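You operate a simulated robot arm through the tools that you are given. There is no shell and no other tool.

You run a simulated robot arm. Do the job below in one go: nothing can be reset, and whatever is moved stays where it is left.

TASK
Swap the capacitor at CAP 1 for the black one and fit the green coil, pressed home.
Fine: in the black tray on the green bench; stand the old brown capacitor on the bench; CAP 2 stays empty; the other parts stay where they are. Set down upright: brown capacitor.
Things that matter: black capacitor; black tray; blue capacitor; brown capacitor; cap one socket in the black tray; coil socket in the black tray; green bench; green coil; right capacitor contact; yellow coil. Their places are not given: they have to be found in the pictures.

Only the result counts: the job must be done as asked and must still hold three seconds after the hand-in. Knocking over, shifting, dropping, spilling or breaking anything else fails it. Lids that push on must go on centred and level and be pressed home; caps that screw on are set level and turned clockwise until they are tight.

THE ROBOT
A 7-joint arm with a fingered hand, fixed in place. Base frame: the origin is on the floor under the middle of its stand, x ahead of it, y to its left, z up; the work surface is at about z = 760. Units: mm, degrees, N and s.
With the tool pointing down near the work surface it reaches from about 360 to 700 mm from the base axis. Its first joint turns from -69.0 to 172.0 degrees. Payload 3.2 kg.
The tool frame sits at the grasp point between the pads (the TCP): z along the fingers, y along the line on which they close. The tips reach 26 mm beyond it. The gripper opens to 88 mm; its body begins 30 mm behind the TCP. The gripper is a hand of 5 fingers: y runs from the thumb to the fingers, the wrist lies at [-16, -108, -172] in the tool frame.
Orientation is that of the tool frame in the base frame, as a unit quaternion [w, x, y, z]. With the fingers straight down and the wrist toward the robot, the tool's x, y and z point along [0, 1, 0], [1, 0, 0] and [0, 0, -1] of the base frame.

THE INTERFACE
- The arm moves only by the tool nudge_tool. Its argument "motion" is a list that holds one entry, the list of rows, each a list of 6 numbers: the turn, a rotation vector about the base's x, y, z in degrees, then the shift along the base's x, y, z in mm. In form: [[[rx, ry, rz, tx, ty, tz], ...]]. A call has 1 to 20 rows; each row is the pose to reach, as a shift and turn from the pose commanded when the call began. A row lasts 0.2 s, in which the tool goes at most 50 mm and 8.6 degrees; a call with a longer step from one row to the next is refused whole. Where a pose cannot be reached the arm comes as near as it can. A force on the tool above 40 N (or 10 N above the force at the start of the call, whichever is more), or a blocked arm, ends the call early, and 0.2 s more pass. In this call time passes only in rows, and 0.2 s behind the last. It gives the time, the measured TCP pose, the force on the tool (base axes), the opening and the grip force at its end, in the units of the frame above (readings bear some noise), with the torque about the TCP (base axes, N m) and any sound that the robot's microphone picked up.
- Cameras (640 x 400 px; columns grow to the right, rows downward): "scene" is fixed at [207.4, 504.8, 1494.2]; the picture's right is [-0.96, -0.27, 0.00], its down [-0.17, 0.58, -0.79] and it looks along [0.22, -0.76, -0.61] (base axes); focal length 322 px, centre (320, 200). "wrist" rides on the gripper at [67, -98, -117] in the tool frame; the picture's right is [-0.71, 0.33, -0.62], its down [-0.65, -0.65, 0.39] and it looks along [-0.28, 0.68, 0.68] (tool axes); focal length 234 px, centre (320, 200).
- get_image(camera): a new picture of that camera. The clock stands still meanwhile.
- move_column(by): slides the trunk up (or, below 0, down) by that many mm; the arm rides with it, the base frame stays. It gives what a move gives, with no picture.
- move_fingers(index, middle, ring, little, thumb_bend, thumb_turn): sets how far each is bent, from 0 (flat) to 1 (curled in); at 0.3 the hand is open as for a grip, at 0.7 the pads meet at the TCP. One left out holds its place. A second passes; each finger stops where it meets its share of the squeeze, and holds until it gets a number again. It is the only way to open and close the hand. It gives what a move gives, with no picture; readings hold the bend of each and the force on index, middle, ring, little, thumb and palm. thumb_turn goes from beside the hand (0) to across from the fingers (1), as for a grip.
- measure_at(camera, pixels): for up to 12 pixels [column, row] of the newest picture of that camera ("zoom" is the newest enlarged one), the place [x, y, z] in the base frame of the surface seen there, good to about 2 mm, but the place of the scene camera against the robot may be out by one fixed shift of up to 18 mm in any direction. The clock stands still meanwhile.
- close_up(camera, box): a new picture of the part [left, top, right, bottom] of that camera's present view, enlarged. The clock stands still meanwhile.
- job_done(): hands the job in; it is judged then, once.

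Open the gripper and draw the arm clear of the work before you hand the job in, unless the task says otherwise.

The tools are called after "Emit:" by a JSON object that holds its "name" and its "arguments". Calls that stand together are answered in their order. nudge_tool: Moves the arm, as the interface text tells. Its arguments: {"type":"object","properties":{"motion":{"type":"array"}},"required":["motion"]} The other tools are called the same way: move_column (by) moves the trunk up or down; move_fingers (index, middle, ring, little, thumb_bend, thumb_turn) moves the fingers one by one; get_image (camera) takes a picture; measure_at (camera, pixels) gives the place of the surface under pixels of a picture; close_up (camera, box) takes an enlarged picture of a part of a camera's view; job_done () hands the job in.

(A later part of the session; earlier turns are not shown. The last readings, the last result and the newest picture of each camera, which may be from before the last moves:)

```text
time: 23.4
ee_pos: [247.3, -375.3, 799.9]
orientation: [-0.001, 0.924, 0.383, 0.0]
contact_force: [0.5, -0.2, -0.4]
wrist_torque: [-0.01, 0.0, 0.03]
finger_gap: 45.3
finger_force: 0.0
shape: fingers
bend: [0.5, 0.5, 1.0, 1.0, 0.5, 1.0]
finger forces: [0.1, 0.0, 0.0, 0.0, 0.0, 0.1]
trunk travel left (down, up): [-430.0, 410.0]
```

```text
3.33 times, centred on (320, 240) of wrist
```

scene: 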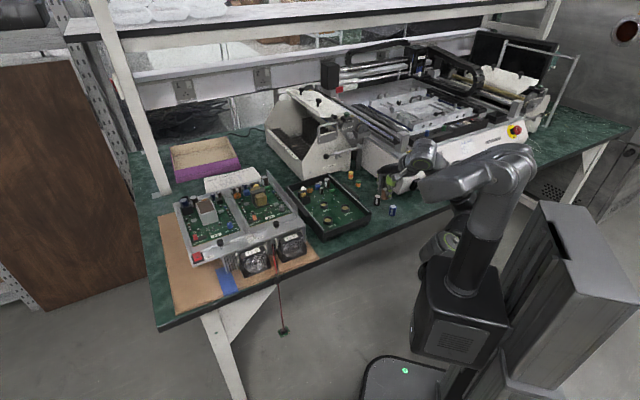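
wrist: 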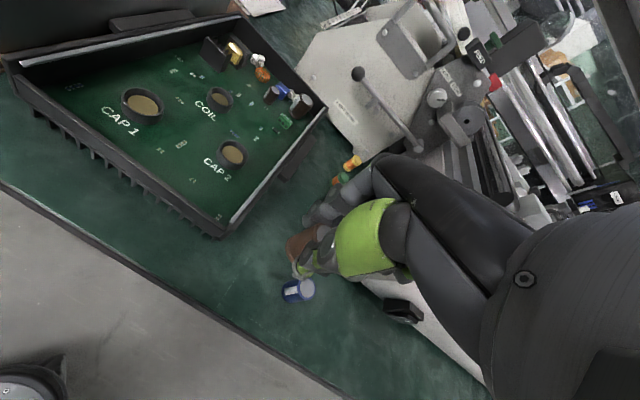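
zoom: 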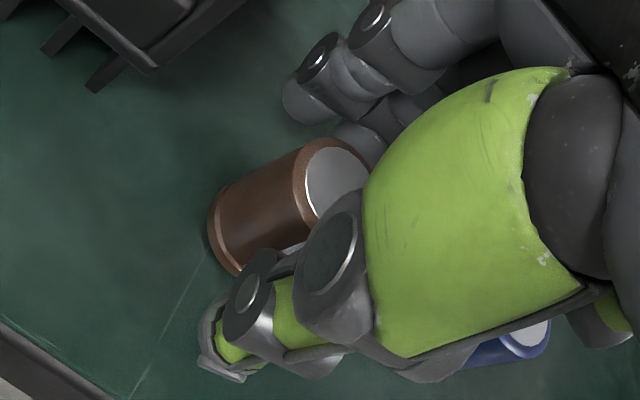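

The brown capacitor stands upright on the bench, free of the fingers. I raise the hand straight up 75 mm, then move over toward the black capacitor at about (272,-469) with yaw -40.

Emit:
{"name": "nudge_tool", "arguments": {"motion": [[[0, 0, 0, 0, 0, 10], [0, 0, 0, 0, 0, 30], [0, 0, 0, 0, 0, 55], [0, 0, 0, 0, 0, 80], [0, 0, 2, 10, -35, 80], [0, 0, 5, 20, -65, 80], [0, 0, 5, 25, -94, 80], [0, 0, 5, 25, -94, 80]]]}}

Emit:
{"name": "close_up", "arguments": {"camera": "wrist", "box": [240, 180, 400, 300]}}

Emit:
{"name": "close_up", "arguments": {"camera": "scene", "box": [350, 170, 430, 230]}}

```text
time: 25.2
ee_pos: [270.9, -470.0, 879.8]
orientation: [0.001, 0.906, 0.423, -0.001]
contact_force: [0.4, 0.7, 0.1]
wrist_torque: [0.01, 0.03, 0.0]
finger_gap: 45.4
finger_force: 0.2
shape: fingers
bend: [0.5, 0.5, 1.0, 1.0, 0.5, 1.0]
finger forces: [0.0, 0.0, 0.0, 0.1, 0.0, 0.0]
trunk travel left (down, up): [-430.0, 410.0]
```

```text
3.33 times, centred on (320, 240) of wrist
```

zoom: 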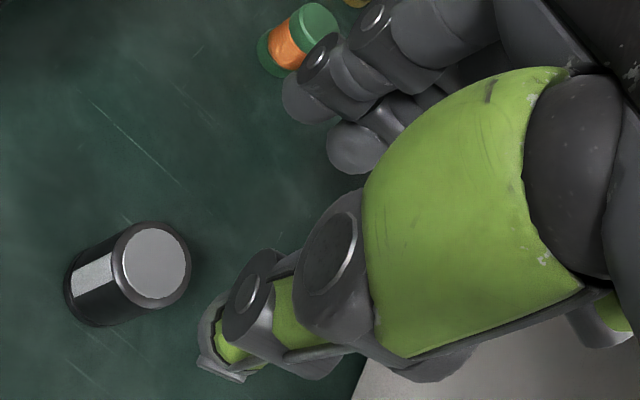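

```text
6.67 times, centred on (390, 200) of scene
```

zoom: 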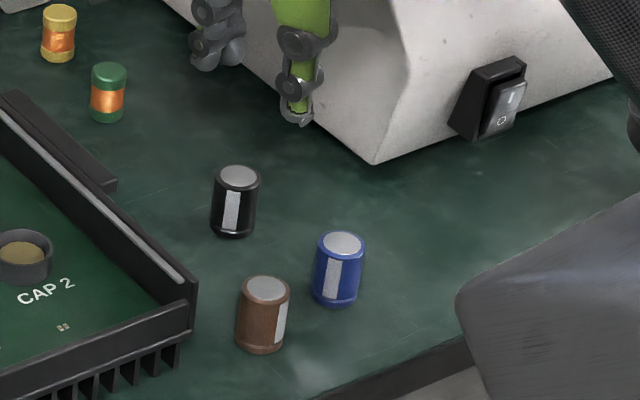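

Brown, black and blue stand apart and upright. I enlarge the wrist view again to measure the black capacitor's top, centred near (155,263).

Emit:
{"name": "close_up", "arguments": {"camera": "wrist", "box": [240, 180, 400, 300]}}

Emit:
{"name": "measure_at", "arguments": {"camera": "zoom", "pixels": [[155, 264], [127, 264], [183, 264], [155, 233], [155, 295], [135, 243], [175, 285], [135, 285], [175, 243], [222, 355], [60, 350], [120, 350]]}}

```text
3.33 times, centred on (320, 240) of wrist
```

zoom: 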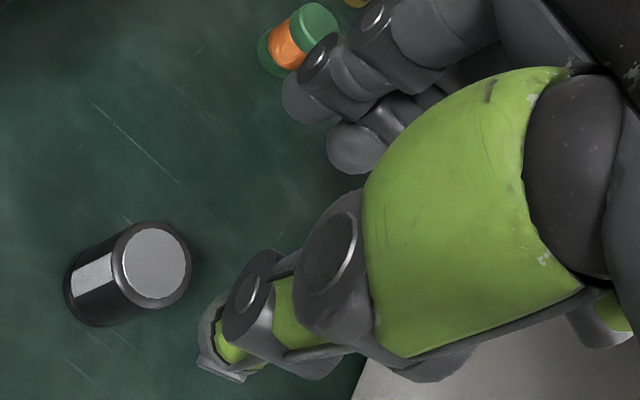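

```text
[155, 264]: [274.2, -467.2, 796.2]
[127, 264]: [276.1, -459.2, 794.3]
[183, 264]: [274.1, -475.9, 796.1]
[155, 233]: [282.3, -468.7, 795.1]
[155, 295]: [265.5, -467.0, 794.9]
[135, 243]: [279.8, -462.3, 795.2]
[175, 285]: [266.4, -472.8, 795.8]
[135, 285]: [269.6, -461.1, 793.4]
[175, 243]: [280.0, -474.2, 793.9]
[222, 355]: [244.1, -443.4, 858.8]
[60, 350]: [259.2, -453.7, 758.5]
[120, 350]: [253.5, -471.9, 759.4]
```

The black capacitor's centre is (274.2,-467.6), top z≈795, bench ≈759; thumb face at (244,-443) leaves ~25 mm to the blue one. I shift (+2.3,+1.1) and descend to TCP z≈800.

Emit:
{"name": "nudge_tool", "arguments": {"motion": [[[0, 0, 0, 2.3, 1.1, -5], [0, 0, 0, 2.3, 1.1, -25], [0, 0, 0, 2.3, 1.1, -45], [0, 0, 0, 2.3, 1.1, -62], [0, 0, 0, 2.3, 1.1, -72], [0, 0, 0, 2.3, 1.1, -79], [0, 0, 0, 2.3, 1.1, -79]]]}}

Emit:
{"name": "close_up", "arguments": {"camera": "scene", "box": [356, 180, 404, 210]}}

Emit:
{"name": "close_up", "arguments": {"camera": "wrist", "box": [240, 180, 400, 300]}}

```text
time: 26.8
ee_pos: [275.8, -467.9, 800.5]
orientation: [0.0, 0.906, 0.423, 0.0]
contact_force: [0.1, 0.8, -0.2]
wrist_torque: [0.02, 0.03, 0.03]
finger_gap: 45.6
finger_force: 0.1
shape: fingers
bend: [0.5, 0.5, 1.0, 1.0, 0.5, 1.0]
finger forces: [0.0, 0.1, 0.0, 0.0, 0.1, 0.0]
trunk travel left (down, up): [-430.0, 410.0]
```

```text
13.33 times, centred on (380, 195) of scene
```

zoom: 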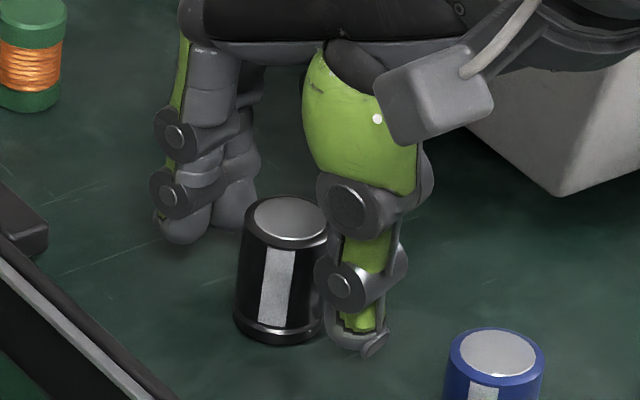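

```text
3.33 times, centred on (320, 240) of wrist
```

zoom: 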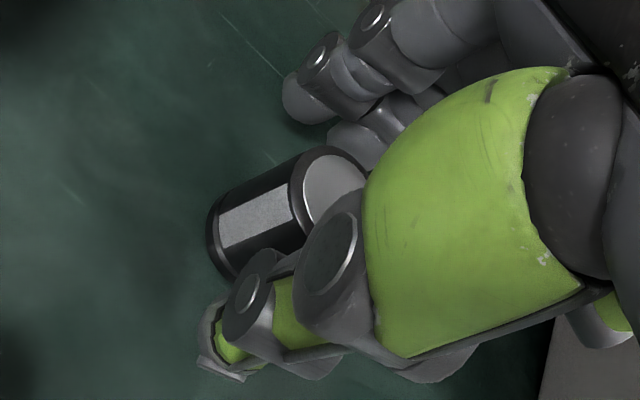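

The black capacitor sits between thumb and fingers just as the brown one did (top disc at (335,180)). I close in stages.

Emit:
{"name": "move_fingers", "arguments": {"index": 0.58, "middle": 0.58, "thumb_bend": 0.58}}

Emit:
{"name": "move_fingers", "arguments": {"index": 0.6, "middle": 0.6, "thumb_bend": 0.6}}

Emit:
{"name": "move_fingers", "arguments": {"index": 0.62, "middle": 0.62, "thumb_bend": 0.62}}

Emit:
{"name": "close_up", "arguments": {"camera": "scene", "box": [356, 180, 404, 210]}}

```text
time: 27.8
ee_pos: [275.5, -468.1, 799.8]
orientation: [0.0, 0.906, 0.423, 0.0]
contact_force: [0.0, -0.2, 0.0]
wrist_torque: [0.02, -0.01, 0.0]
finger_gap: 31.0
finger_force: 0.0
shape: fingers
bend: [0.57, 0.57, 1.0, 1.0, 0.57, 1.0]
finger forces: [0.1, 0.0, 0.0, 0.0, 0.1, 0.0]
trunk travel left (down, up): [-430.0, 410.0]
```

```text
time: 28.8
ee_pos: [275.8, -468.0, 800.2]
orientation: [0.001, 0.906, 0.423, -0.001]
contact_force: [-0.2, -0.4, 0.8]
wrist_torque: [0.02, 0.0, 0.02]
finger_gap: 24.6
finger_force: 0.1
shape: fingers
bend: [0.6, 0.6, 1.0, 1.0, 0.6, 1.0]
finger forces: [0.1, 0.0, 0.0, 0.1, 0.2, 0.0]
trunk travel left (down, up): [-430.0, 410.0]
```

```text
time: 29.8
ee_pos: [275.1, -468.5, 800.5]
orientation: [0.0, 0.906, 0.423, 0.0]
contact_force: [0.2, -0.1, -0.3]
wrist_torque: [0.01, -0.03, -0.02]
finger_gap: 22.5
finger_force: 1.0
shape: fingers
bend: [0.61, 0.61, 1.0, 1.0, 0.61, 1.0]
finger forces: [0.5, 0.8, 0.0, 0.0, 1.1, 0.0]
trunk travel left (down, up): [-430.0, 410.0]
```

```text
13.33 times, centred on (380, 195) of scene
```

zoom: 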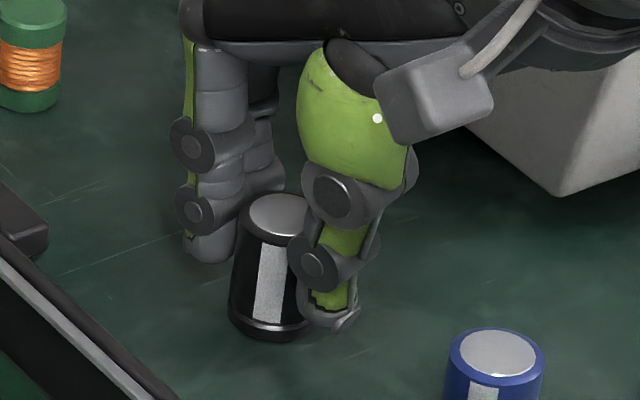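

Contact on all three is even (0.5–1.1 N) and the capacitor is still upright. I firm the grip to the same command as before and lift.

Emit:
{"name": "move_fingers", "arguments": {"index": 0.7, "middle": 0.7, "thumb_bend": 0.7}}

Emit:
{"name": "nudge_tool", "arguments": {"motion": [[[0, 0, 0, 0, 0, 3], [0, 0, 0, 0, 0, 10], [0, 0, 0, 0, 0, 25], [0, 0, 0, 0, 0, 50], [0, 0, 0, 0, 0, 80], [0, 0, 0, 0, 0, 91], [0, 0, 0, 0, 0, 91]]]}}

Emit:
{"name": "close_up", "arguments": {"camera": "scene", "box": [356, 165, 404, 195]}}

Emit:
{"name": "close_up", "arguments": {"camera": "wrist", "box": [240, 180, 400, 300]}}

```text
time: 30.8
ee_pos: [275.5, -468.4, 801.3]
orientation: [0.0, 0.906, 0.423, 0.0]
contact_force: [-0.3, 0.4, 0.5]
wrist_torque: [-0.04, 0.01, 0.01]
finger_gap: 20.5
finger_force: 9.3
shape: fingers
bend: [0.64, 0.64, 1.0, 1.0, 0.63, 1.0]
finger forces: [4.4, 4.6, 0.1, 0.0, 9.2, 0.0]
trunk travel left (down, up): [-430.0, 410.0]
```

```text
time: 32.4
ee_pos: [274.5, -467.8, 890.6]
orientation: [0.0, 0.907, 0.422, 0.0]
contact_force: [0.2, -0.9, 0.0]
wrist_torque: [0.0, 0.0, -0.03]
finger_gap: 20.6
finger_force: 8.9
shape: fingers
bend: [0.65, 0.64, 1.0, 1.0, 0.63, 1.0]
finger forces: [4.4, 4.2, 0.0, 0.0, 9.0, 0.0]
trunk travel left (down, up): [-430.0, 410.0]
```

```text
13.33 times, centred on (380, 180) of scene
```

zoom: 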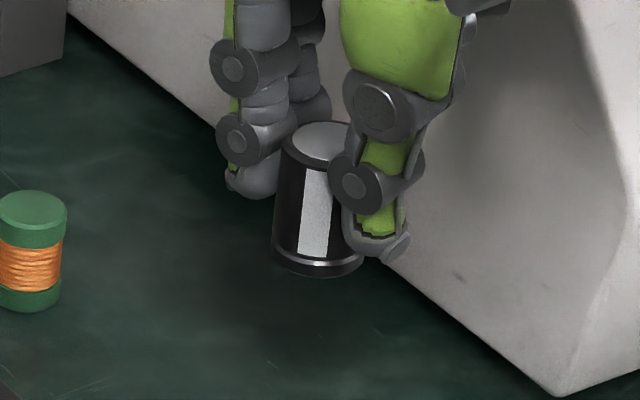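

```text
3.33 times, centred on (320, 240) of wrist
```

zoom: 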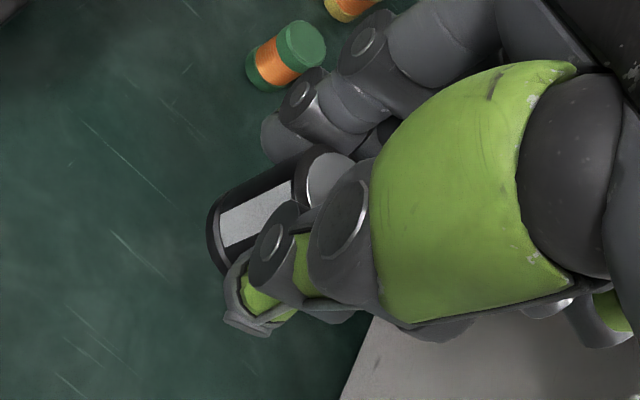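

The black capacitor is held exactly as the brown one was (same picture position at (280,210)). I carry it at z≈890 over CAP 1, turning back to yaw -30.

Emit:
{"name": "nudge_tool", "arguments": {"motion": [[[0, 0, 0, 10, 12, 0], [0, 0, 2, 36, 45, 0], [0, 0, 4, 62, 78, 0], [0, 0, 6, 88, 111, 0], [0, 0, 8, 114, 144, 0], [0, 0, 10, 136, 172, 0], [0, 0, 10, 142.5, 180.5, 0], [0, 0, 10, 142.5, 180.5, 0]]]}}

Emit:
{"name": "close_up", "arguments": {"camera": "scene", "box": [305, 180, 353, 220]}}

Emit:
{"name": "close_up", "arguments": {"camera": "wrist", "box": [240, 180, 400, 300]}}

```text
time: 34.2
ee_pos: [417.9, -287.3, 891.5]
orientation: [0.0, 0.866, 0.5, 0.0]
contact_force: [0.4, -0.3, 0.0]
wrist_torque: [-0.01, 0.03, -0.02]
finger_gap: 20.5
finger_force: 9.0
shape: fingers
bend: [0.65, 0.64, 1.0, 1.0, 0.63, 1.0]
finger forces: [4.7, 4.3, 0.0, 0.0, 8.9, 0.0]
out of reach, approached as far as the arm can: row 4
trunk travel left (down, up): [-430.0, 410.0]
```

```text
10.00 times, centred on (329, 200) of scene
```

zoom: 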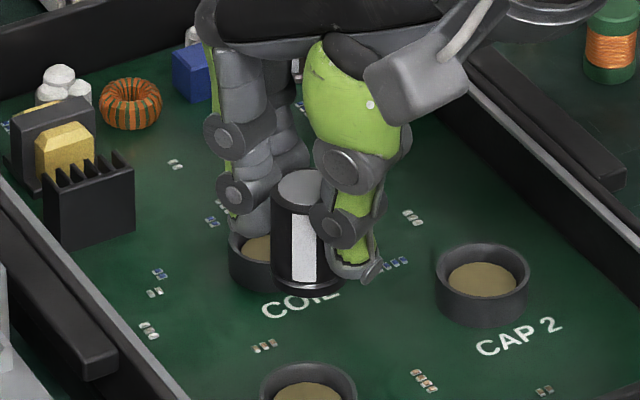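

```text
3.33 times, centred on (320, 240) of wrist
```

zoom: 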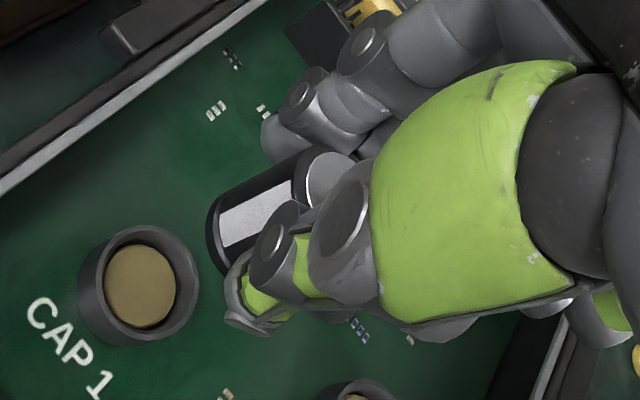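

CAP 1's socket shows at wrist zoom (140,285), within ~1 mm of the picture right after pulling the brown one. I lower to about 3 mm above the socket rim (TCP ≈846) and check alignment from both cameras.

Emit:
{"name": "nudge_tool", "arguments": {"motion": [[[0, 0, 0, 0, 0, -15], [0, 0, 0, 0, 0, -30], [0, 0, 0, 0, 0, -40], [0, 0, 0, 0, 0, -45], [0, 0, 0, 0, 0, -45]]]}}

Emit:
{"name": "close_up", "arguments": {"camera": "scene", "box": [319, 200, 351, 220]}}

Emit:
{"name": "close_up", "arguments": {"camera": "wrist", "box": [260, 210, 340, 270]}}

```text
time: 35.4
ee_pos: [417.2, -288.5, 844.4]
orientation: [0.0, 0.866, 0.5, 0.001]
contact_force: [-0.5, 0.0, -0.7]
wrist_torque: [0.01, 0.01, 0.01]
finger_gap: 20.5
finger_force: 9.0
shape: fingers
bend: [0.65, 0.64, 1.0, 1.0, 0.63, 1.0]
finger forces: [4.4, 4.3, 0.0, 0.1, 8.8, 0.0]
trunk travel left (down, up): [-430.0, 410.0]
```

```text
16.00 times, centred on (335, 210) of scene
```

zoom: 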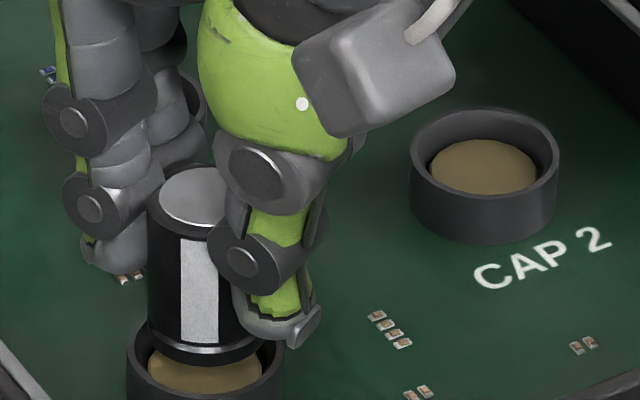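

```text
6.67 times, centred on (300, 240) of wrist
```

zoom: 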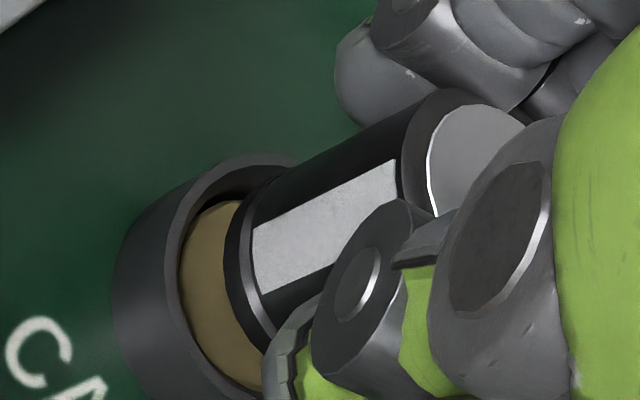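

From the scene, the cap (148–262) and the socket rim (127–284) share the centre x≈205. I take a lower scene crop to judge the depth direction too.

Emit:
{"name": "close_up", "arguments": {"camera": "scene", "box": [317, 209, 349, 229]}}

Emit:
{"name": "measure_at", "arguments": {"camera": "zoom", "pixels": [[161, 245], [235, 310], [316, 250], [238, 250], [180, 200], [213, 222], [260, 220], [165, 290], [300, 290], [180, 212], [270, 212], [235, 218]]}}

```text
16.00 times, centred on (333, 219) of scene
```

zoom: 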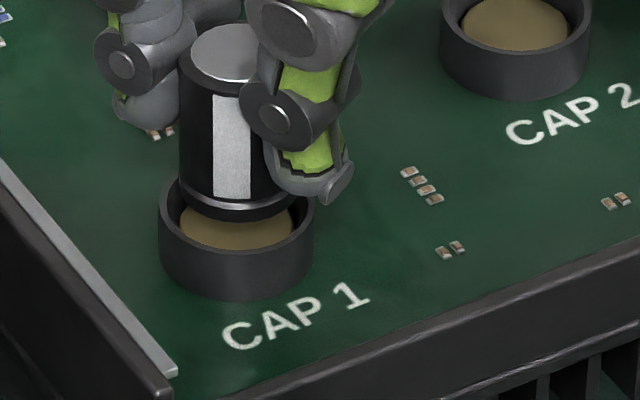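

```text
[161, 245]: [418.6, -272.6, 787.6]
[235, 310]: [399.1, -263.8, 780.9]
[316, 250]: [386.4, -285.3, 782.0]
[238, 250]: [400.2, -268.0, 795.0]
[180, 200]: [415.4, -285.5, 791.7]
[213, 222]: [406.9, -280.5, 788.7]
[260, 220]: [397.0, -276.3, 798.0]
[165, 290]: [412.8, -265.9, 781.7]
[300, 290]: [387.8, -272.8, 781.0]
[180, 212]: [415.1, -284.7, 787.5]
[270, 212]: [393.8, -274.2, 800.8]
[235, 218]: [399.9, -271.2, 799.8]
```

The rim ellipse is centred at (237,208) in this crop and the cap at x≈237, so they agree to about a millimetre. I lower gently by 8 mm in 1 mm rows and read the force.

Emit:
{"name": "nudge_tool", "arguments": {"motion": [[[0, 0, 0, 0, 0, -1], [0, 0, 0, 0, 0, -2], [0, 0, 0, 0, 0, -3], [0, 0, 0, 0, 0, -4], [0, 0, 0, 0, 0, -5], [0, 0, 0, 0, 0, -6], [0, 0, 0, 0, 0, -6]]]}}

Emit:
{"name": "close_up", "arguments": {"camera": "scene", "box": [317, 209, 349, 229]}}

Emit:
{"name": "close_up", "arguments": {"camera": "wrist", "box": [260, 210, 340, 270]}}

```text
time: 37.0
ee_pos: [417.9, -287.8, 840.3]
orientation: [-0.001, 0.866, 0.5, 0.001]
contact_force: [-1.7, 0.4, -0.5]
wrist_torque: [0.06, -0.01, 0.01]
finger_gap: 20.5
finger_force: 9.0
shape: fingers
bend: [0.65, 0.64, 1.0, 1.0, 0.63, 1.0]
finger forces: [4.6, 4.3, 0.0, 0.1, 9.2, 0.1]
trunk travel left (down, up): [-430.0, 410.0]
```

```text
16.00 times, centred on (333, 219) of scene
```

zoom: 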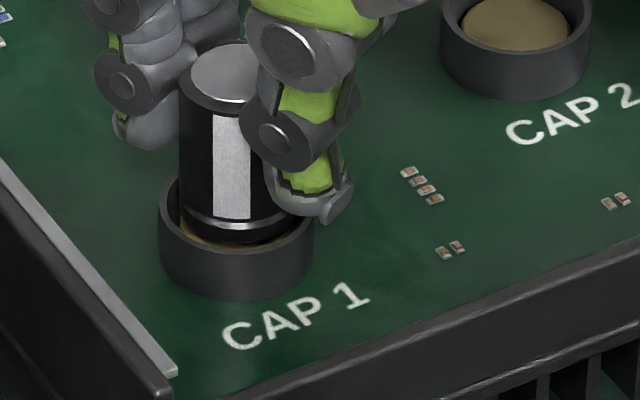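

```text
6.67 times, centred on (300, 240) of wrist
```

zoom: 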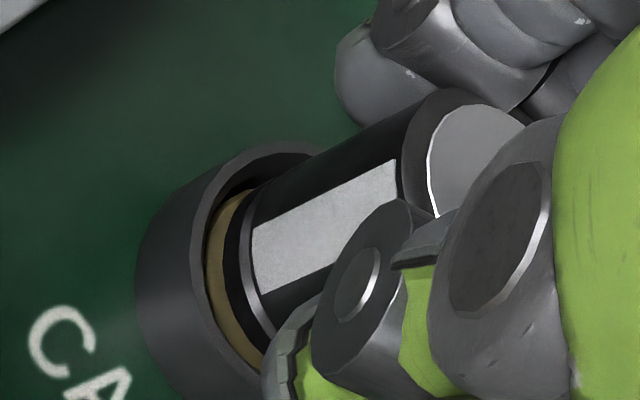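

The cap bottom is about at rim level with only ~1.7 N lateral force. I continue down 3 mm in 0.5 mm rows.

Emit:
{"name": "nudge_tool", "arguments": {"motion": [[[0, 0, 0, 0, 0, -0.5], [0, 0, 0, 0, 0, -1], [0, 0, 0, 0, 0, -1.5], [0, 0, 0, 0, 0, -2], [0, 0, 0, 0, 0, -2.5], [0, 0, 0, 0, 0, -3], [0, 0, 0, 0, 0, -3]]]}}

Emit:
{"name": "close_up", "arguments": {"camera": "scene", "box": [317, 209, 349, 229]}}

```text
time: 38.6
ee_pos: [417.8, -286.7, 837.6]
orientation: [0.001, 0.866, 0.501, 0.0]
contact_force: [-0.6, -0.1, 2.1]
wrist_torque: [-0.04, -0.03, -0.01]
finger_gap: 20.3
finger_force: 9.5
shape: fingers
bend: [0.65, 0.64, 1.0, 1.0, 0.63, 1.0]
finger forces: [4.5, 5.2, 0.0, 0.1, 9.5, 0.0]
trunk travel left (down, up): [-430.0, 410.0]
```

```text
16.00 times, centred on (333, 219) of scene
```

zoom: 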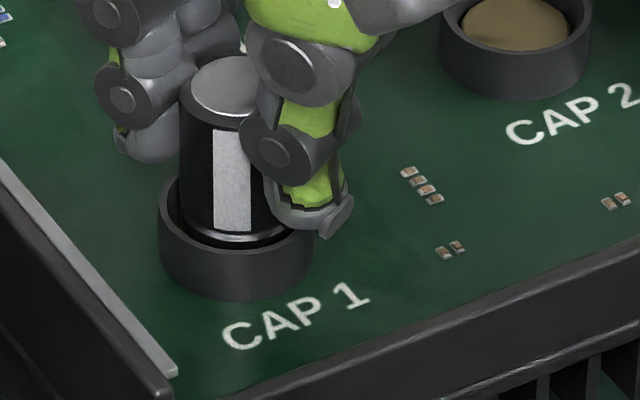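

The cap's base is now inside the socket and the contact disc is covered; 2.1 N upward suggests it just met the sprung contact (~796). I press on in 0.5 mm rows toward TCP ≈832.

Emit:
{"name": "nudge_tool", "arguments": {"motion": [[[0, 0, 0, 0, 0, -0.5], [0, 0, 0, 0, 0, -1], [0, 0, 0, 0, 0, -1.5], [0, 0, 0, 0, 0, -2], [0, 0, 0, 0, 0, -2.5], [0, 0, 0, 0, 0, -2.5]]]}}

Emit:
{"name": "close_up", "arguments": {"camera": "scene", "box": [317, 209, 349, 229]}}

Emit:
{"name": "close_up", "arguments": {"camera": "wrist", "box": [260, 210, 340, 270]}}

```text
time: 40.0
ee_pos: [417.1, -287.6, 833.7]
orientation: [-0.001, 0.866, 0.5, 0.0]
contact_force: [-0.3, -0.5, -0.2]
wrist_torque: [-0.02, 0.01, -0.02]
finger_gap: 19.9
finger_force: 8.9
shape: fingers
bend: [0.65, 0.64, 1.0, 1.0, 0.63, 1.0]
finger forces: [4.6, 4.4, 0.0, 0.1, 8.9, 0.0]
trunk travel left (down, up): [-430.0, 410.0]
```

```text
16.00 times, centred on (333, 219) of scene
```

zoom: 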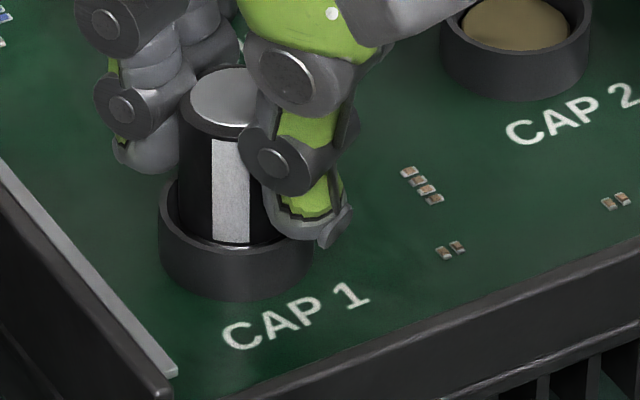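

```text
6.67 times, centred on (300, 240) of wrist
```

zoom: 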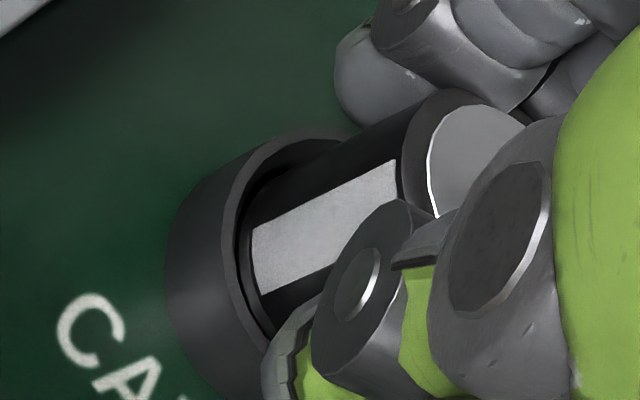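

It slides in freely (no force) with the cap seated deeper. I keep going down in 0.5 mm rows until it bottoms out.

Emit:
{"name": "nudge_tool", "arguments": {"motion": [[[0, 0, 0, 0, 0, -0.5], [0, 0, 0, 0, 0, -1], [0, 0, 0, 0, 0, -1.5], [0, 0, 0, 0, 0, -2], [0, 0, 0, 0, 0, -2.5], [0, 0, 0, 0, 0, -2.5]]]}}

```text
time: 41.4
ee_pos: [416.8, -286.7, 831.3]
orientation: [0.0, 0.866, 0.499, 0.0]
contact_force: [-0.1, 0.2, 0.6]
wrist_torque: [-0.02, 0.0, 0.01]
finger_gap: 20.2
finger_force: 9.4
shape: fingers
bend: [0.65, 0.64, 1.0, 1.0, 0.63, 1.0]
finger forces: [4.6, 5.3, 0.1, 0.1, 9.0, 0.0]
trunk travel left (down, up): [-430.0, 410.0]
```

Still free at TCP ≈831.5. Two more millimetres in small rows, watching the force.

Emit:
{"name": "nudge_tool", "arguments": {"motion": [[[0, 0, 0, 0, 0, -0.5], [0, 0, 0, 0, 0, -1], [0, 0, 0, 0, 0, -1.5], [0, 0, 0, 0, 0, -1.5]]]}}

Emit:
{"name": "close_up", "arguments": {"camera": "scene", "box": [317, 209, 349, 229]}}

```text
time: 42.4
ee_pos: [417.1, -287.2, 832.3]
orientation: [0.001, 0.866, 0.5, 0.003]
contact_force: [5.1, -2.4, 14.5]
wrist_torque: [-0.27, -0.25, 0.04]
finger_gap: 20.4
finger_force: 16.6
shape: fingers
bend: [0.65, 0.64, 1.0, 1.0, 0.63, 1.0]
finger forces: [5.4, 17.9, 0.0, 0.0, 8.5, 0.0]
trunk travel left (down, up): [-430.0, 410.0]
```

```text
16.00 times, centred on (333, 219) of scene
```

zoom: 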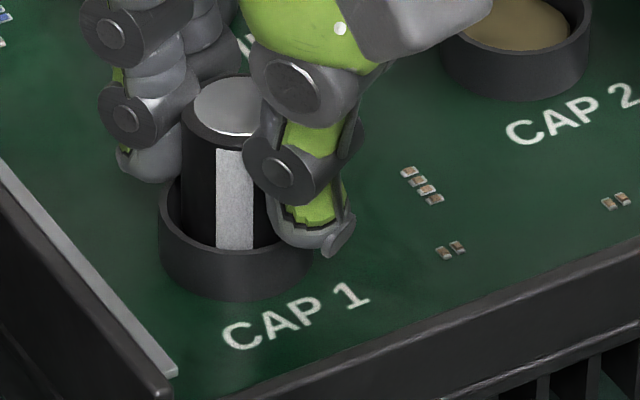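

Force rose to 14.5 N at TCP ≈832, the same height at which the brown one sat, and the cap's top disc is at the same picture row as the brown one was. It has bottomed; I open the fingers gently.

Emit:
{"name": "move_fingers", "arguments": {"index": 0.61, "middle": 0.61, "thumb_bend": 0.61}}

Emit:
{"name": "move_fingers", "arguments": {"index": 0.56, "middle": 0.56, "thumb_bend": 0.56}}

Emit:
{"name": "move_fingers", "arguments": {"index": 0.5, "middle": 0.5, "thumb_bend": 0.5}}

Emit:
{"name": "close_up", "arguments": {"camera": "scene", "box": [317, 209, 349, 229]}}

```text
time: 43.4
ee_pos: [415.6, -287.3, 830.8]
orientation: [0.001, 0.866, 0.5, 0.001]
contact_force: [2.6, -0.7, 15.0]
wrist_torque: [-0.23, -0.22, -0.01]
finger_gap: 23.6
finger_force: 8.8
shape: fingers
bend: [0.61, 0.6, 1.0, 1.0, 0.61, 1.0]
finger forces: [0.0, 15.9, 0.0, 0.0, 1.1, 0.0]
trunk travel left (down, up): [-430.0, 410.0]
```

```text
time: 44.4
ee_pos: [415.7, -286.7, 832.0]
orientation: [0.0, 0.866, 0.5, 0.0]
contact_force: [-0.3, 0.9, 11.6]
wrist_torque: [-0.17, -0.1, -0.01]
finger_gap: 32.6
finger_force: 5.8
shape: fingers
bend: [0.56, 0.59, 1.0, 1.0, 0.56, 1.0]
finger forces: [0.0, 11.8, 0.0, 0.1, 0.1, 0.0]
trunk travel left (down, up): [-430.0, 410.0]
```

```text
time: 45.4
ee_pos: [414.4, -285.9, 830.8]
orientation: [0.001, 0.866, 0.5, 0.001]
contact_force: [-3.0, 1.1, 8.2]
wrist_torque: [-0.09, -0.05, -0.05]
finger_gap: 45.4
finger_force: 4.6
shape: fingers
bend: [0.5, 0.56, 1.0, 1.0, 0.5, 1.0]
finger forces: [0.1, 9.4, 0.1, 0.0, 0.1, 0.0]
trunk travel left (down, up): [-430.0, 410.0]
```

```text
16.00 times, centred on (333, 219) of scene
```

zoom: 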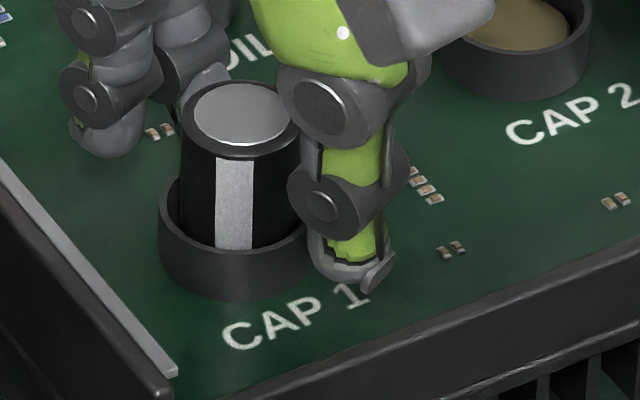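

The middle fingertip is bearing on something (9.4 N, bend stuck at 0.56), likely the socket rim, so that force was not the cap bottoming. I raise the hand to free it.

Emit:
{"name": "nudge_tool", "arguments": {"motion": [[[0, 0, 0, 0, 0, 1], [0, 0, 0, 0, 0, 2], [0, 0, 0, 0, 0, 4], [0, 0, 0, 0, 0, 4]]]}}

Emit:
{"name": "close_up", "arguments": {"camera": "scene", "box": [317, 200, 349, 220]}}

Emit:
{"name": "close_up", "arguments": {"camera": "wrist", "box": [250, 180, 350, 260]}}

```text
time: 46.4
ee_pos: [417.3, -286.2, 833.9]
orientation: [0.0, 0.866, 0.5, 0.001]
contact_force: [-0.2, 0.7, -0.5]
wrist_torque: [-0.04, -0.02, -0.01]
finger_gap: 45.7
finger_force: 0.0
shape: fingers
bend: [0.5, 0.5, 1.0, 1.0, 0.5, 1.0]
finger forces: [0.0, 0.0, 0.1, 0.1, 0.0, 0.1]
trunk travel left (down, up): [-430.0, 410.0]
```

```text
16.00 times, centred on (333, 210) of scene
```

zoom: 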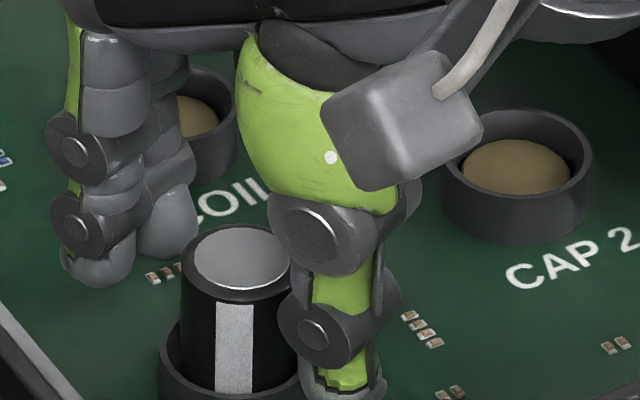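

```text
5.00 times, centred on (300, 220) of wrist
```

zoom: 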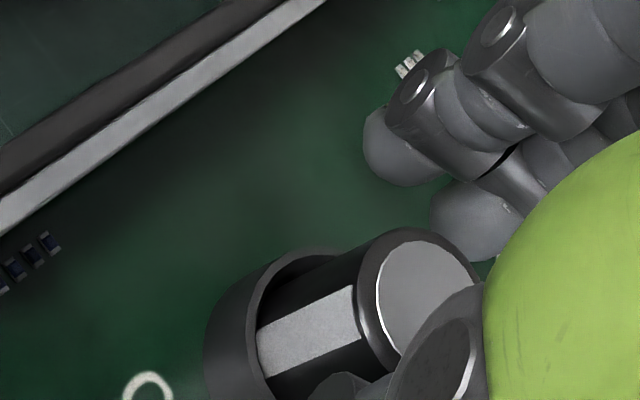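

The finger is free and the black capacitor stays upright in the socket. I raise the hand to about TCP 900, the pose from which I measured the brown one, to compare heights.

Emit:
{"name": "nudge_tool", "arguments": {"motion": [[[0, 0, 0, 0, 0, 10], [0, 0, 0, 0, 0, 25], [0, 0, 0, 0, 0, 45], [0, 0, 0, 0, 0, 65], [0, 0, 0, 0, 0, 65]]]}}

Emit:
{"name": "close_up", "arguments": {"camera": "scene", "box": [311, 197, 351, 222]}}

Emit:
{"name": "close_up", "arguments": {"camera": "wrist", "box": [220, 200, 380, 300]}}

Emit:
{"name": "measure_at", "arguments": {"camera": "zoom", "pixels": [[237, 230], [215, 230], [258, 230], [237, 210], [237, 250], [225, 220], [250, 245], [150, 205], [190, 320], [112, 245], [130, 300], [240, 240]]}}

```text
time: 47.6
ee_pos: [415.0, -286.9, 899.0]
orientation: [0.0, 0.866, 0.5, 0.0]
contact_force: [0.3, -0.6, -0.6]
wrist_torque: [-0.01, 0.01, 0.02]
finger_gap: 45.4
finger_force: 0.0
shape: fingers
bend: [0.5, 0.5, 1.0, 1.0, 0.5, 1.0]
finger forces: [0.1, 0.1, 0.0, 0.1, 0.0, 0.0]
trunk travel left (down, up): [-430.0, 410.0]
```

```text
16.00 times, centred on (331, 210) of scene
```

zoom: 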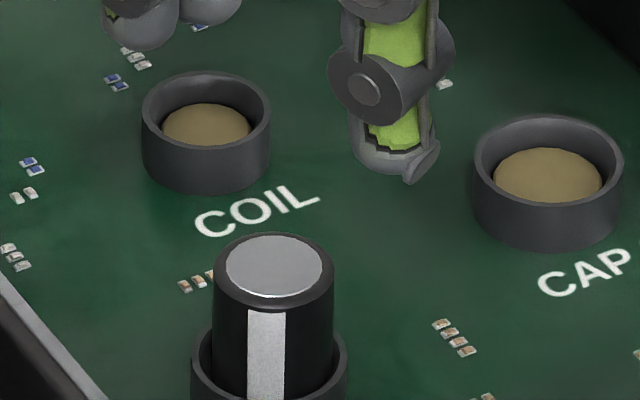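

```text
4.00 times, centred on (300, 250) of wrist
```

zoom: 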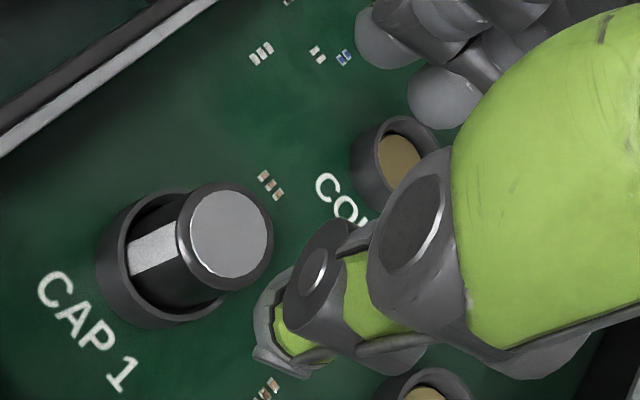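

```text
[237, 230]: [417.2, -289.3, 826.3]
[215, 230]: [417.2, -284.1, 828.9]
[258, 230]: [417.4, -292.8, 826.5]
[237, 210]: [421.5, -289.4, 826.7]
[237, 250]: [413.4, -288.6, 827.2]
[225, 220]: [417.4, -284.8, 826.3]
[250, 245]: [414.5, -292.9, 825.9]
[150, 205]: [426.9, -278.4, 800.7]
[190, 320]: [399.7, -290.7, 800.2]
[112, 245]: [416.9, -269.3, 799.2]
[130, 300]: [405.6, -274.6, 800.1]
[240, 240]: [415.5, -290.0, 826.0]
```

The black cap's top measures z≈826.5, like the brown one did, and in the scene crop it's not higher than the brown one was. To be sure it is home I close the fingertips together and will press lightly on its top.

Emit:
{"name": "move_fingers", "arguments": {"index": 0.7, "middle": 0.7, "thumb_bend": 0.7}}

Emit:
{"name": "close_up", "arguments": {"camera": "scene", "box": [310, 170, 366, 205]}}

Emit:
{"name": "close_up", "arguments": {"camera": "wrist", "box": [220, 200, 380, 300]}}

```text
time: 48.6
ee_pos: [414.5, -287.3, 898.7]
orientation: [0.0, 0.866, 0.5, 0.0]
contact_force: [-0.6, 0.0, -0.1]
wrist_torque: [0.01, -0.04, -0.01]
finger_gap: 4.4
finger_force: 0.0
shape: fingers
bend: [0.7, 0.7, 1.0, 1.0, 0.7, 1.0]
finger forces: [0.1, 0.0, 0.0, 0.0, 0.0, 0.1]
trunk travel left (down, up): [-430.0, 410.0]
```

```text
11.43 times, centred on (338, 188) of scene
```

zoom: 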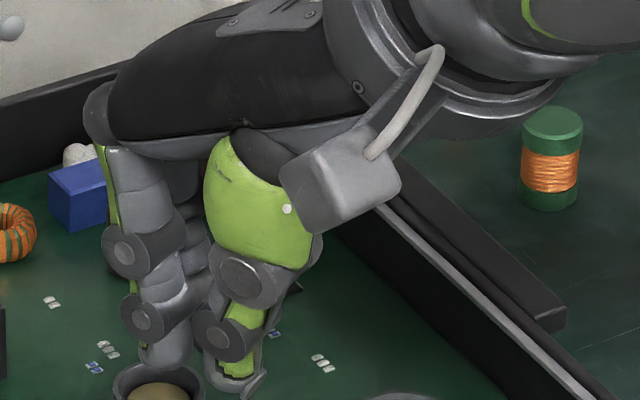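

```text
4.00 times, centred on (300, 250) of wrist
```

zoom: 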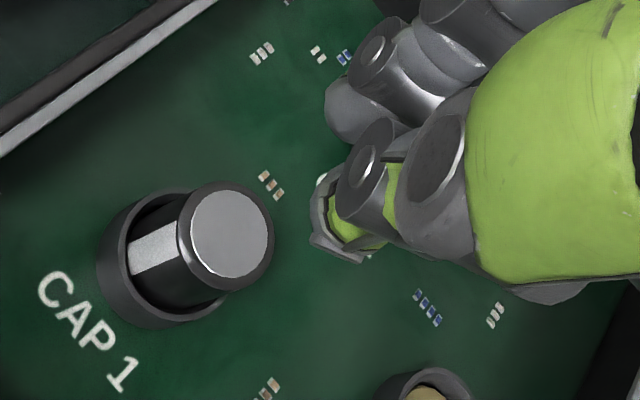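

The closed fingertips form a compact tip cluster. I move (+2,-1.5) over the cap and go down to just above its top (TCP 857).

Emit:
{"name": "nudge_tool", "arguments": {"motion": [[[0, 0, 0, 2, -1.5, -15], [0, 0, 0, 2, -1.5, -30], [0, 0, 0, 2, -1.5, -39], [0, 0, 0, 2, -1.5, -42], [0, 0, 0, 2, -1.5, -42]]]}}

Emit:
{"name": "close_up", "arguments": {"camera": "scene", "box": [309, 190, 357, 220]}}

```text
time: 49.8
ee_pos: [418.5, -289.8, 856.5]
orientation: [0.0, 0.866, 0.5, 0.0]
contact_force: [0.0, -0.5, 0.2]
wrist_torque: [-0.01, 0.0, 0.03]
finger_gap: 4.3
finger_force: 0.1
shape: fingers
bend: [0.7, 0.7, 1.0, 1.0, 0.7, 1.0]
finger forces: [0.0, 0.0, 0.0, 0.0, 0.1, 0.0]
trunk travel left (down, up): [-430.0, 410.0]
```

```text
13.33 times, centred on (333, 205) of scene
```

zoom: 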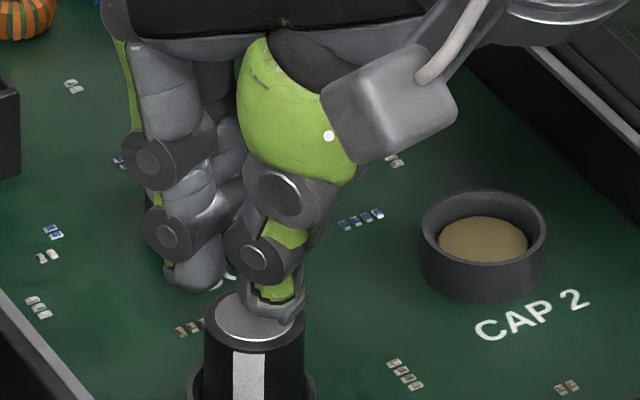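

The finger cluster straddles the cap edge: thumb over its right part, fingers behind it. I'd rather press with index and middle only, so I open the thumb and shift by (-7,+4) so those two tips stand over the cap centre.

Emit:
{"name": "move_fingers", "arguments": {"thumb_bend": 0.4}}

Emit:
{"name": "nudge_tool", "arguments": {"motion": [[[0, 0, 0, 0, 0, 3], [0, 0, 0, -7, 4, 3], [0, 0, 0, -7, 4, 3]]]}}

Emit:
{"name": "close_up", "arguments": {"camera": "scene", "box": [309, 190, 357, 220]}}

Emit:
{"name": "close_up", "arguments": {"camera": "wrist", "box": [250, 180, 370, 260]}}

```text
time: 50.8
ee_pos: [418.0, -289.0, 857.4]
orientation: [-0.001, 0.866, 0.5, 0.0]
contact_force: [0.6, -0.4, -1.3]
wrist_torque: [-0.03, 0.01, -0.03]
finger_gap: 35.5
finger_force: 0.1
shape: fingers
bend: [0.7, 0.7, 1.0, 1.0, 0.4, 0.99]
finger forces: [0.1, 0.1, 0.0, 0.0, 0.1, 0.0]
trunk travel left (down, up): [-430.0, 410.0]
```

```text
time: 51.6
ee_pos: [410.6, -284.6, 860.5]
orientation: [0.0, 0.866, 0.5, 0.0]
contact_force: [0.2, 0.5, -0.6]
wrist_torque: [-0.03, 0.02, -0.01]
finger_gap: 35.9
finger_force: 0.0
shape: fingers
bend: [0.7, 0.7, 1.0, 1.0, 0.4, 0.99]
finger forces: [0.0, 0.1, 0.0, 0.0, 0.0, 0.0]
trunk travel left (down, up): [-430.0, 410.0]
```

```text
13.33 times, centred on (333, 205) of scene
```

zoom: 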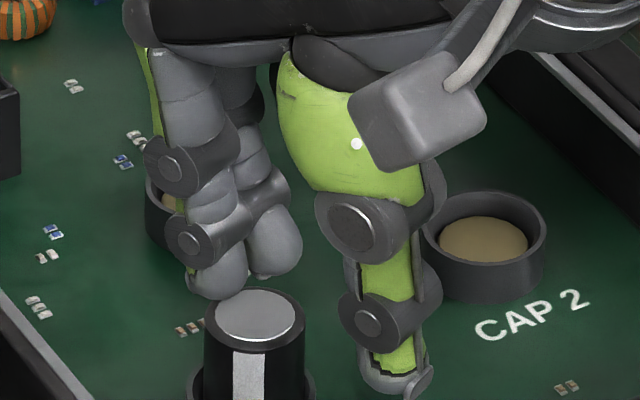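

```text
5.00 times, centred on (310, 220) of wrist
```

zoom: 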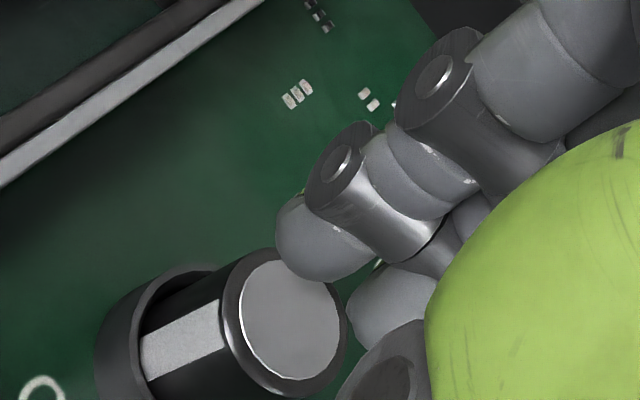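

Index tip is at scene zoom (215,285), middle at (270,262), cap top centre at (257,318). I measure the tips and cap top in the wrist zoom to line them up.

Emit:
{"name": "measure_at", "arguments": {"camera": "zoom", "pixels": [[320, 270], [290, 255], [340, 255], [310, 225], [375, 335], [370, 310], [400, 300], [290, 320], [260, 320], [320, 330], [290, 360], [280, 290]]}}

Emit:
{"name": "close_up", "arguments": {"camera": "scene", "box": [317, 200, 349, 220]}}

Emit:
{"name": "measure_at", "arguments": {"camera": "zoom", "pixels": [[165, 190], [170, 165], [235, 160], [235, 140], [215, 220], [250, 225], [180, 225]]}}

```text
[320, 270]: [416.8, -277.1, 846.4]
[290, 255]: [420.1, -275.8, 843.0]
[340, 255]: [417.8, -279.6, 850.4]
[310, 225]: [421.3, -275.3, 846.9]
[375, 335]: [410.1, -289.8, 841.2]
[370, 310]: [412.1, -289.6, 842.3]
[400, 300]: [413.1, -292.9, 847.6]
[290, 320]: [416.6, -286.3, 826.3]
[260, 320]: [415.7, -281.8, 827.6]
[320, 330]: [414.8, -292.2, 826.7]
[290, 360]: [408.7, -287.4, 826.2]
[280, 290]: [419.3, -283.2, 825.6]
```

```text
16.00 times, centred on (333, 210) of scene
```

zoom: 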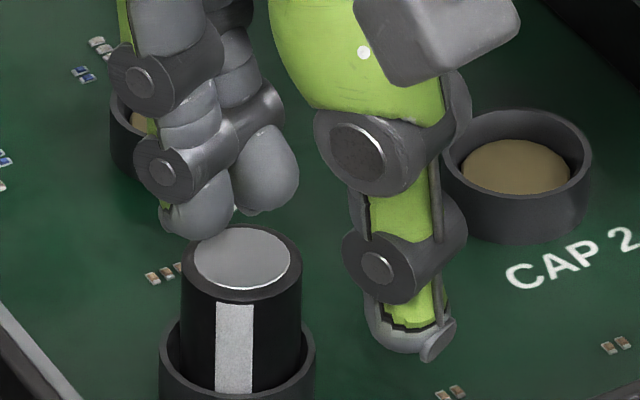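

```text
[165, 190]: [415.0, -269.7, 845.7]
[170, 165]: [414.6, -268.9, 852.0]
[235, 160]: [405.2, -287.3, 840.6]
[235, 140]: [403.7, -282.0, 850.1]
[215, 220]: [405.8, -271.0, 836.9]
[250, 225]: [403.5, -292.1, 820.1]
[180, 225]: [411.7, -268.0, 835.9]
```

Finger-tip midpoint is at about (418.8,-289.4) and the cap centre at about (416,-287), so I shift (-2.8,+2.4) and go down in small rows until contact.

Emit:
{"name": "nudge_tool", "arguments": {"motion": [[[0, 0, 0, -2.8, 2.4, 0], [0, 0, 0, -2.8, 2.4, -3], [0, 0, 0, -2.8, 2.4, -5], [0, 0, 0, -2.8, 2.4, -6], [0, 0, 0, -2.8, 2.4, -7], [0, 0, 0, -2.8, 2.4, -8], [0, 0, 0, -2.8, 2.4, -8]]]}}

Emit:
{"name": "close_up", "arguments": {"camera": "scene", "box": [317, 200, 349, 220]}}

```text
time: 53.2
ee_pos: [407.8, -282.8, 854.1]
orientation: [0.001, 0.866, 0.499, 0.001]
contact_force: [1.3, -1.6, 5.5]
wrist_torque: [-0.09, 0.01, 0.04]
finger_gap: 35.5
finger_force: 2.7
shape: fingers
bend: [0.7, 0.7, 1.0, 1.0, 0.4, 0.99]
finger forces: [0.0, 5.5, 0.0, 0.1, 0.1, 0.0]
trunk travel left (down, up): [-430.0, 410.0]
```

```text
16.00 times, centred on (333, 210) of scene
```

zoom: 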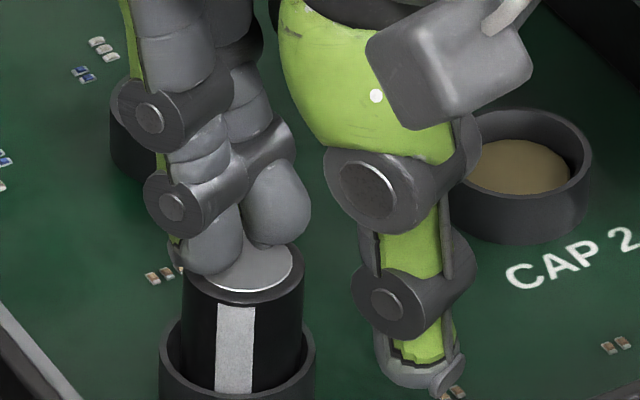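

Only the middle fingertip (slightly longer) touches, with 5.5 N, off-centre. I lift 2 mm and shift +10 along the tool's x (5,8.7) so the middle tip presses at the cap's centre.

Emit:
{"name": "nudge_tool", "arguments": {"motion": [[[0, 0, 0, 0, 0, 2.5], [0, 0, 0, 5, 8.7, 2.5], [0, 0, 0, 5, 8.7, 2.5]]]}}

Emit:
{"name": "close_up", "arguments": {"camera": "scene", "box": [317, 200, 349, 220]}}

Emit:
{"name": "close_up", "arguments": {"camera": "wrist", "box": [250, 180, 370, 260]}}

```text
time: 54.0
ee_pos: [413.7, -272.5, 855.5]
orientation: [-0.001, 0.866, 0.5, 0.0]
contact_force: [0.0, 0.3, -0.5]
wrist_torque: [0.0, 0.01, 0.03]
finger_gap: 35.8
finger_force: 0.2
shape: fingers
bend: [0.7, 0.7, 1.0, 1.0, 0.4, 0.99]
finger forces: [0.0, 0.0, 0.1, 0.0, 0.1, 0.0]
trunk travel left (down, up): [-430.0, 410.0]
```

```text
16.00 times, centred on (333, 210) of scene
```

zoom: 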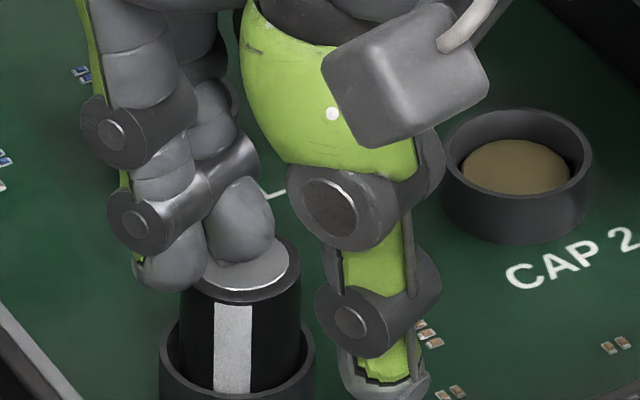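

```text
5.00 times, centred on (310, 220) of wrist
```

zoom: 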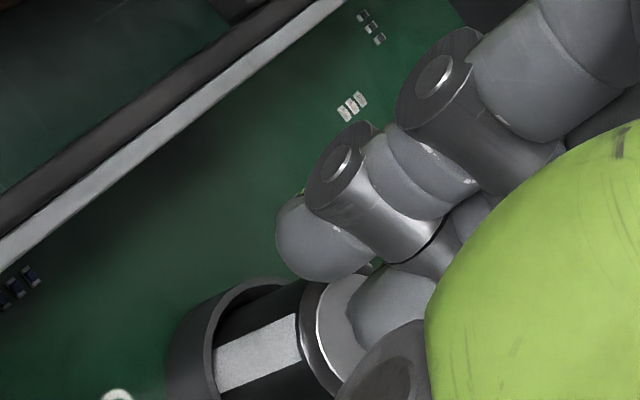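

The middle fingertip now stands over the cap's centre (238,262). I press down in 1 mm rows.

Emit:
{"name": "nudge_tool", "arguments": {"motion": [[[0, 0, 0, 0, 0, -1], [0, 0, 0, 0, 0, -2], [0, 0, 0, 0, 0, -3], [0, 0, 0, 0, 0, -4], [0, 0, 0, 0, 0, -4]]]}}

```text
time: 55.2
ee_pos: [413.6, -274.7, 853.3]
orientation: [0.001, 0.866, 0.501, 0.001]
contact_force: [2.9, -0.6, 10.7]
wrist_torque: [-0.18, -0.06, 0.04]
finger_gap: 35.9
finger_force: 5.6
shape: fingers
bend: [0.7, 0.71, 1.0, 1.0, 0.4, 0.99]
finger forces: [0.1, 11.2, 0.1, 0.1, 0.0, 0.0]
trunk travel left (down, up): [-430.0, 410.0]
```

10.7 N with TCP at 853.3. I press 2 mm more to see whether the cap gives.

Emit:
{"name": "nudge_tool", "arguments": {"motion": [[[0, 0, 0, 0, 0, -1], [0, 0, 0, 0, 0, -2], [0, 0, 0, 0, 0, -2]]]}}

Emit:
{"name": "close_up", "arguments": {"camera": "scene", "box": [317, 200, 349, 220]}}

```text
time: 56.0
ee_pos: [413.0, -273.2, 851.1]
orientation: [0.001, 0.866, 0.5, 0.001]
contact_force: [5.5, -3.3, 20.5]
wrist_torque: [-0.36, -0.02, 0.09]
finger_gap: 35.9
finger_force: 10.7
shape: fingers
bend: [0.7, 0.72, 1.0, 1.0, 0.4, 0.99]
finger forces: [0.1, 20.5, 0.0, 0.1, 0.0, 0.0]
trunk travel left (down, up): [-430.0, 410.0]
```

```text
16.00 times, centred on (333, 210) of scene
```

zoom: 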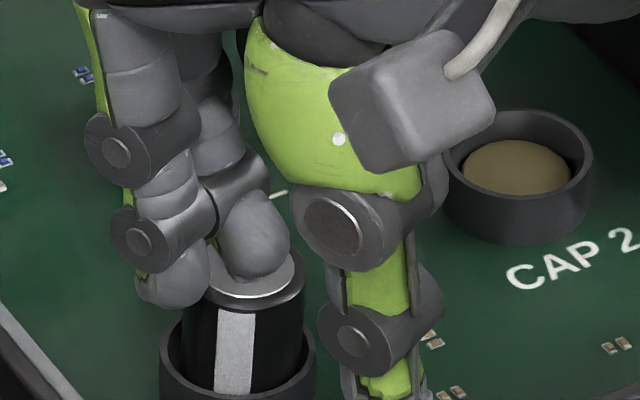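

20 N now, and the finger starts bending and sliding sideways, tilting the cap a little. I stop and lift off to inspect.

Emit:
{"name": "nudge_tool", "arguments": {"motion": [[[0, 0, 0, 0, 0, 2], [0, 0, 0, 0, 0, 5], [0, 0, 0, 0, 0, 15], [0, 0, 0, 0, 0, 35], [0, 0, 0, 0, 0, 48], [0, 0, 0, 0, 0, 48]]]}}

Emit:
{"name": "close_up", "arguments": {"camera": "scene", "box": [311, 197, 351, 222]}}

Emit:
{"name": "close_up", "arguments": {"camera": "wrist", "box": [240, 200, 360, 300]}}

```text
time: 57.4
ee_pos: [414.8, -274.2, 897.9]
orientation: [-0.001, 0.866, 0.5, 0.0]
contact_force: [-1.1, 0.0, -0.4]
wrist_torque: [0.01, 0.03, -0.01]
finger_gap: 35.7
finger_force: 0.1
shape: fingers
bend: [0.7, 0.7, 1.0, 1.0, 0.4, 0.99]
finger forces: [0.0, 0.0, 0.0, 0.0, 0.0, 0.0]
trunk travel left (down, up): [-430.0, 410.0]
```

```text
16.00 times, centred on (331, 210) of scene
```

zoom: 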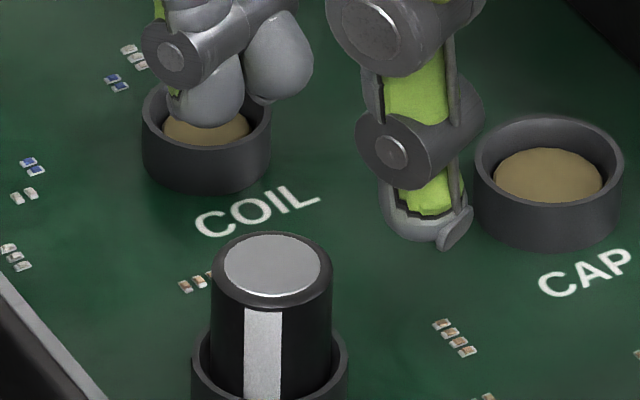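

```text
4.00 times, centred on (300, 250) of wrist
```

zoom: 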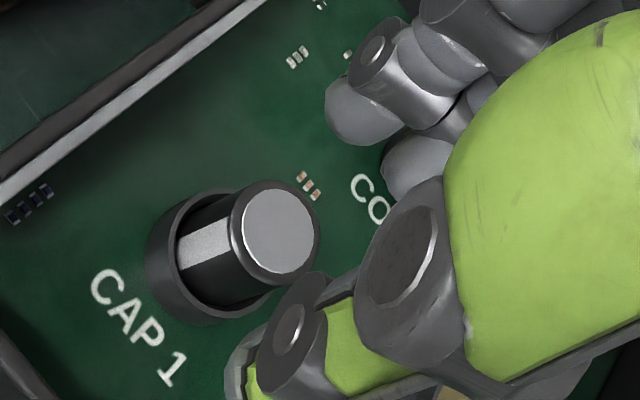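

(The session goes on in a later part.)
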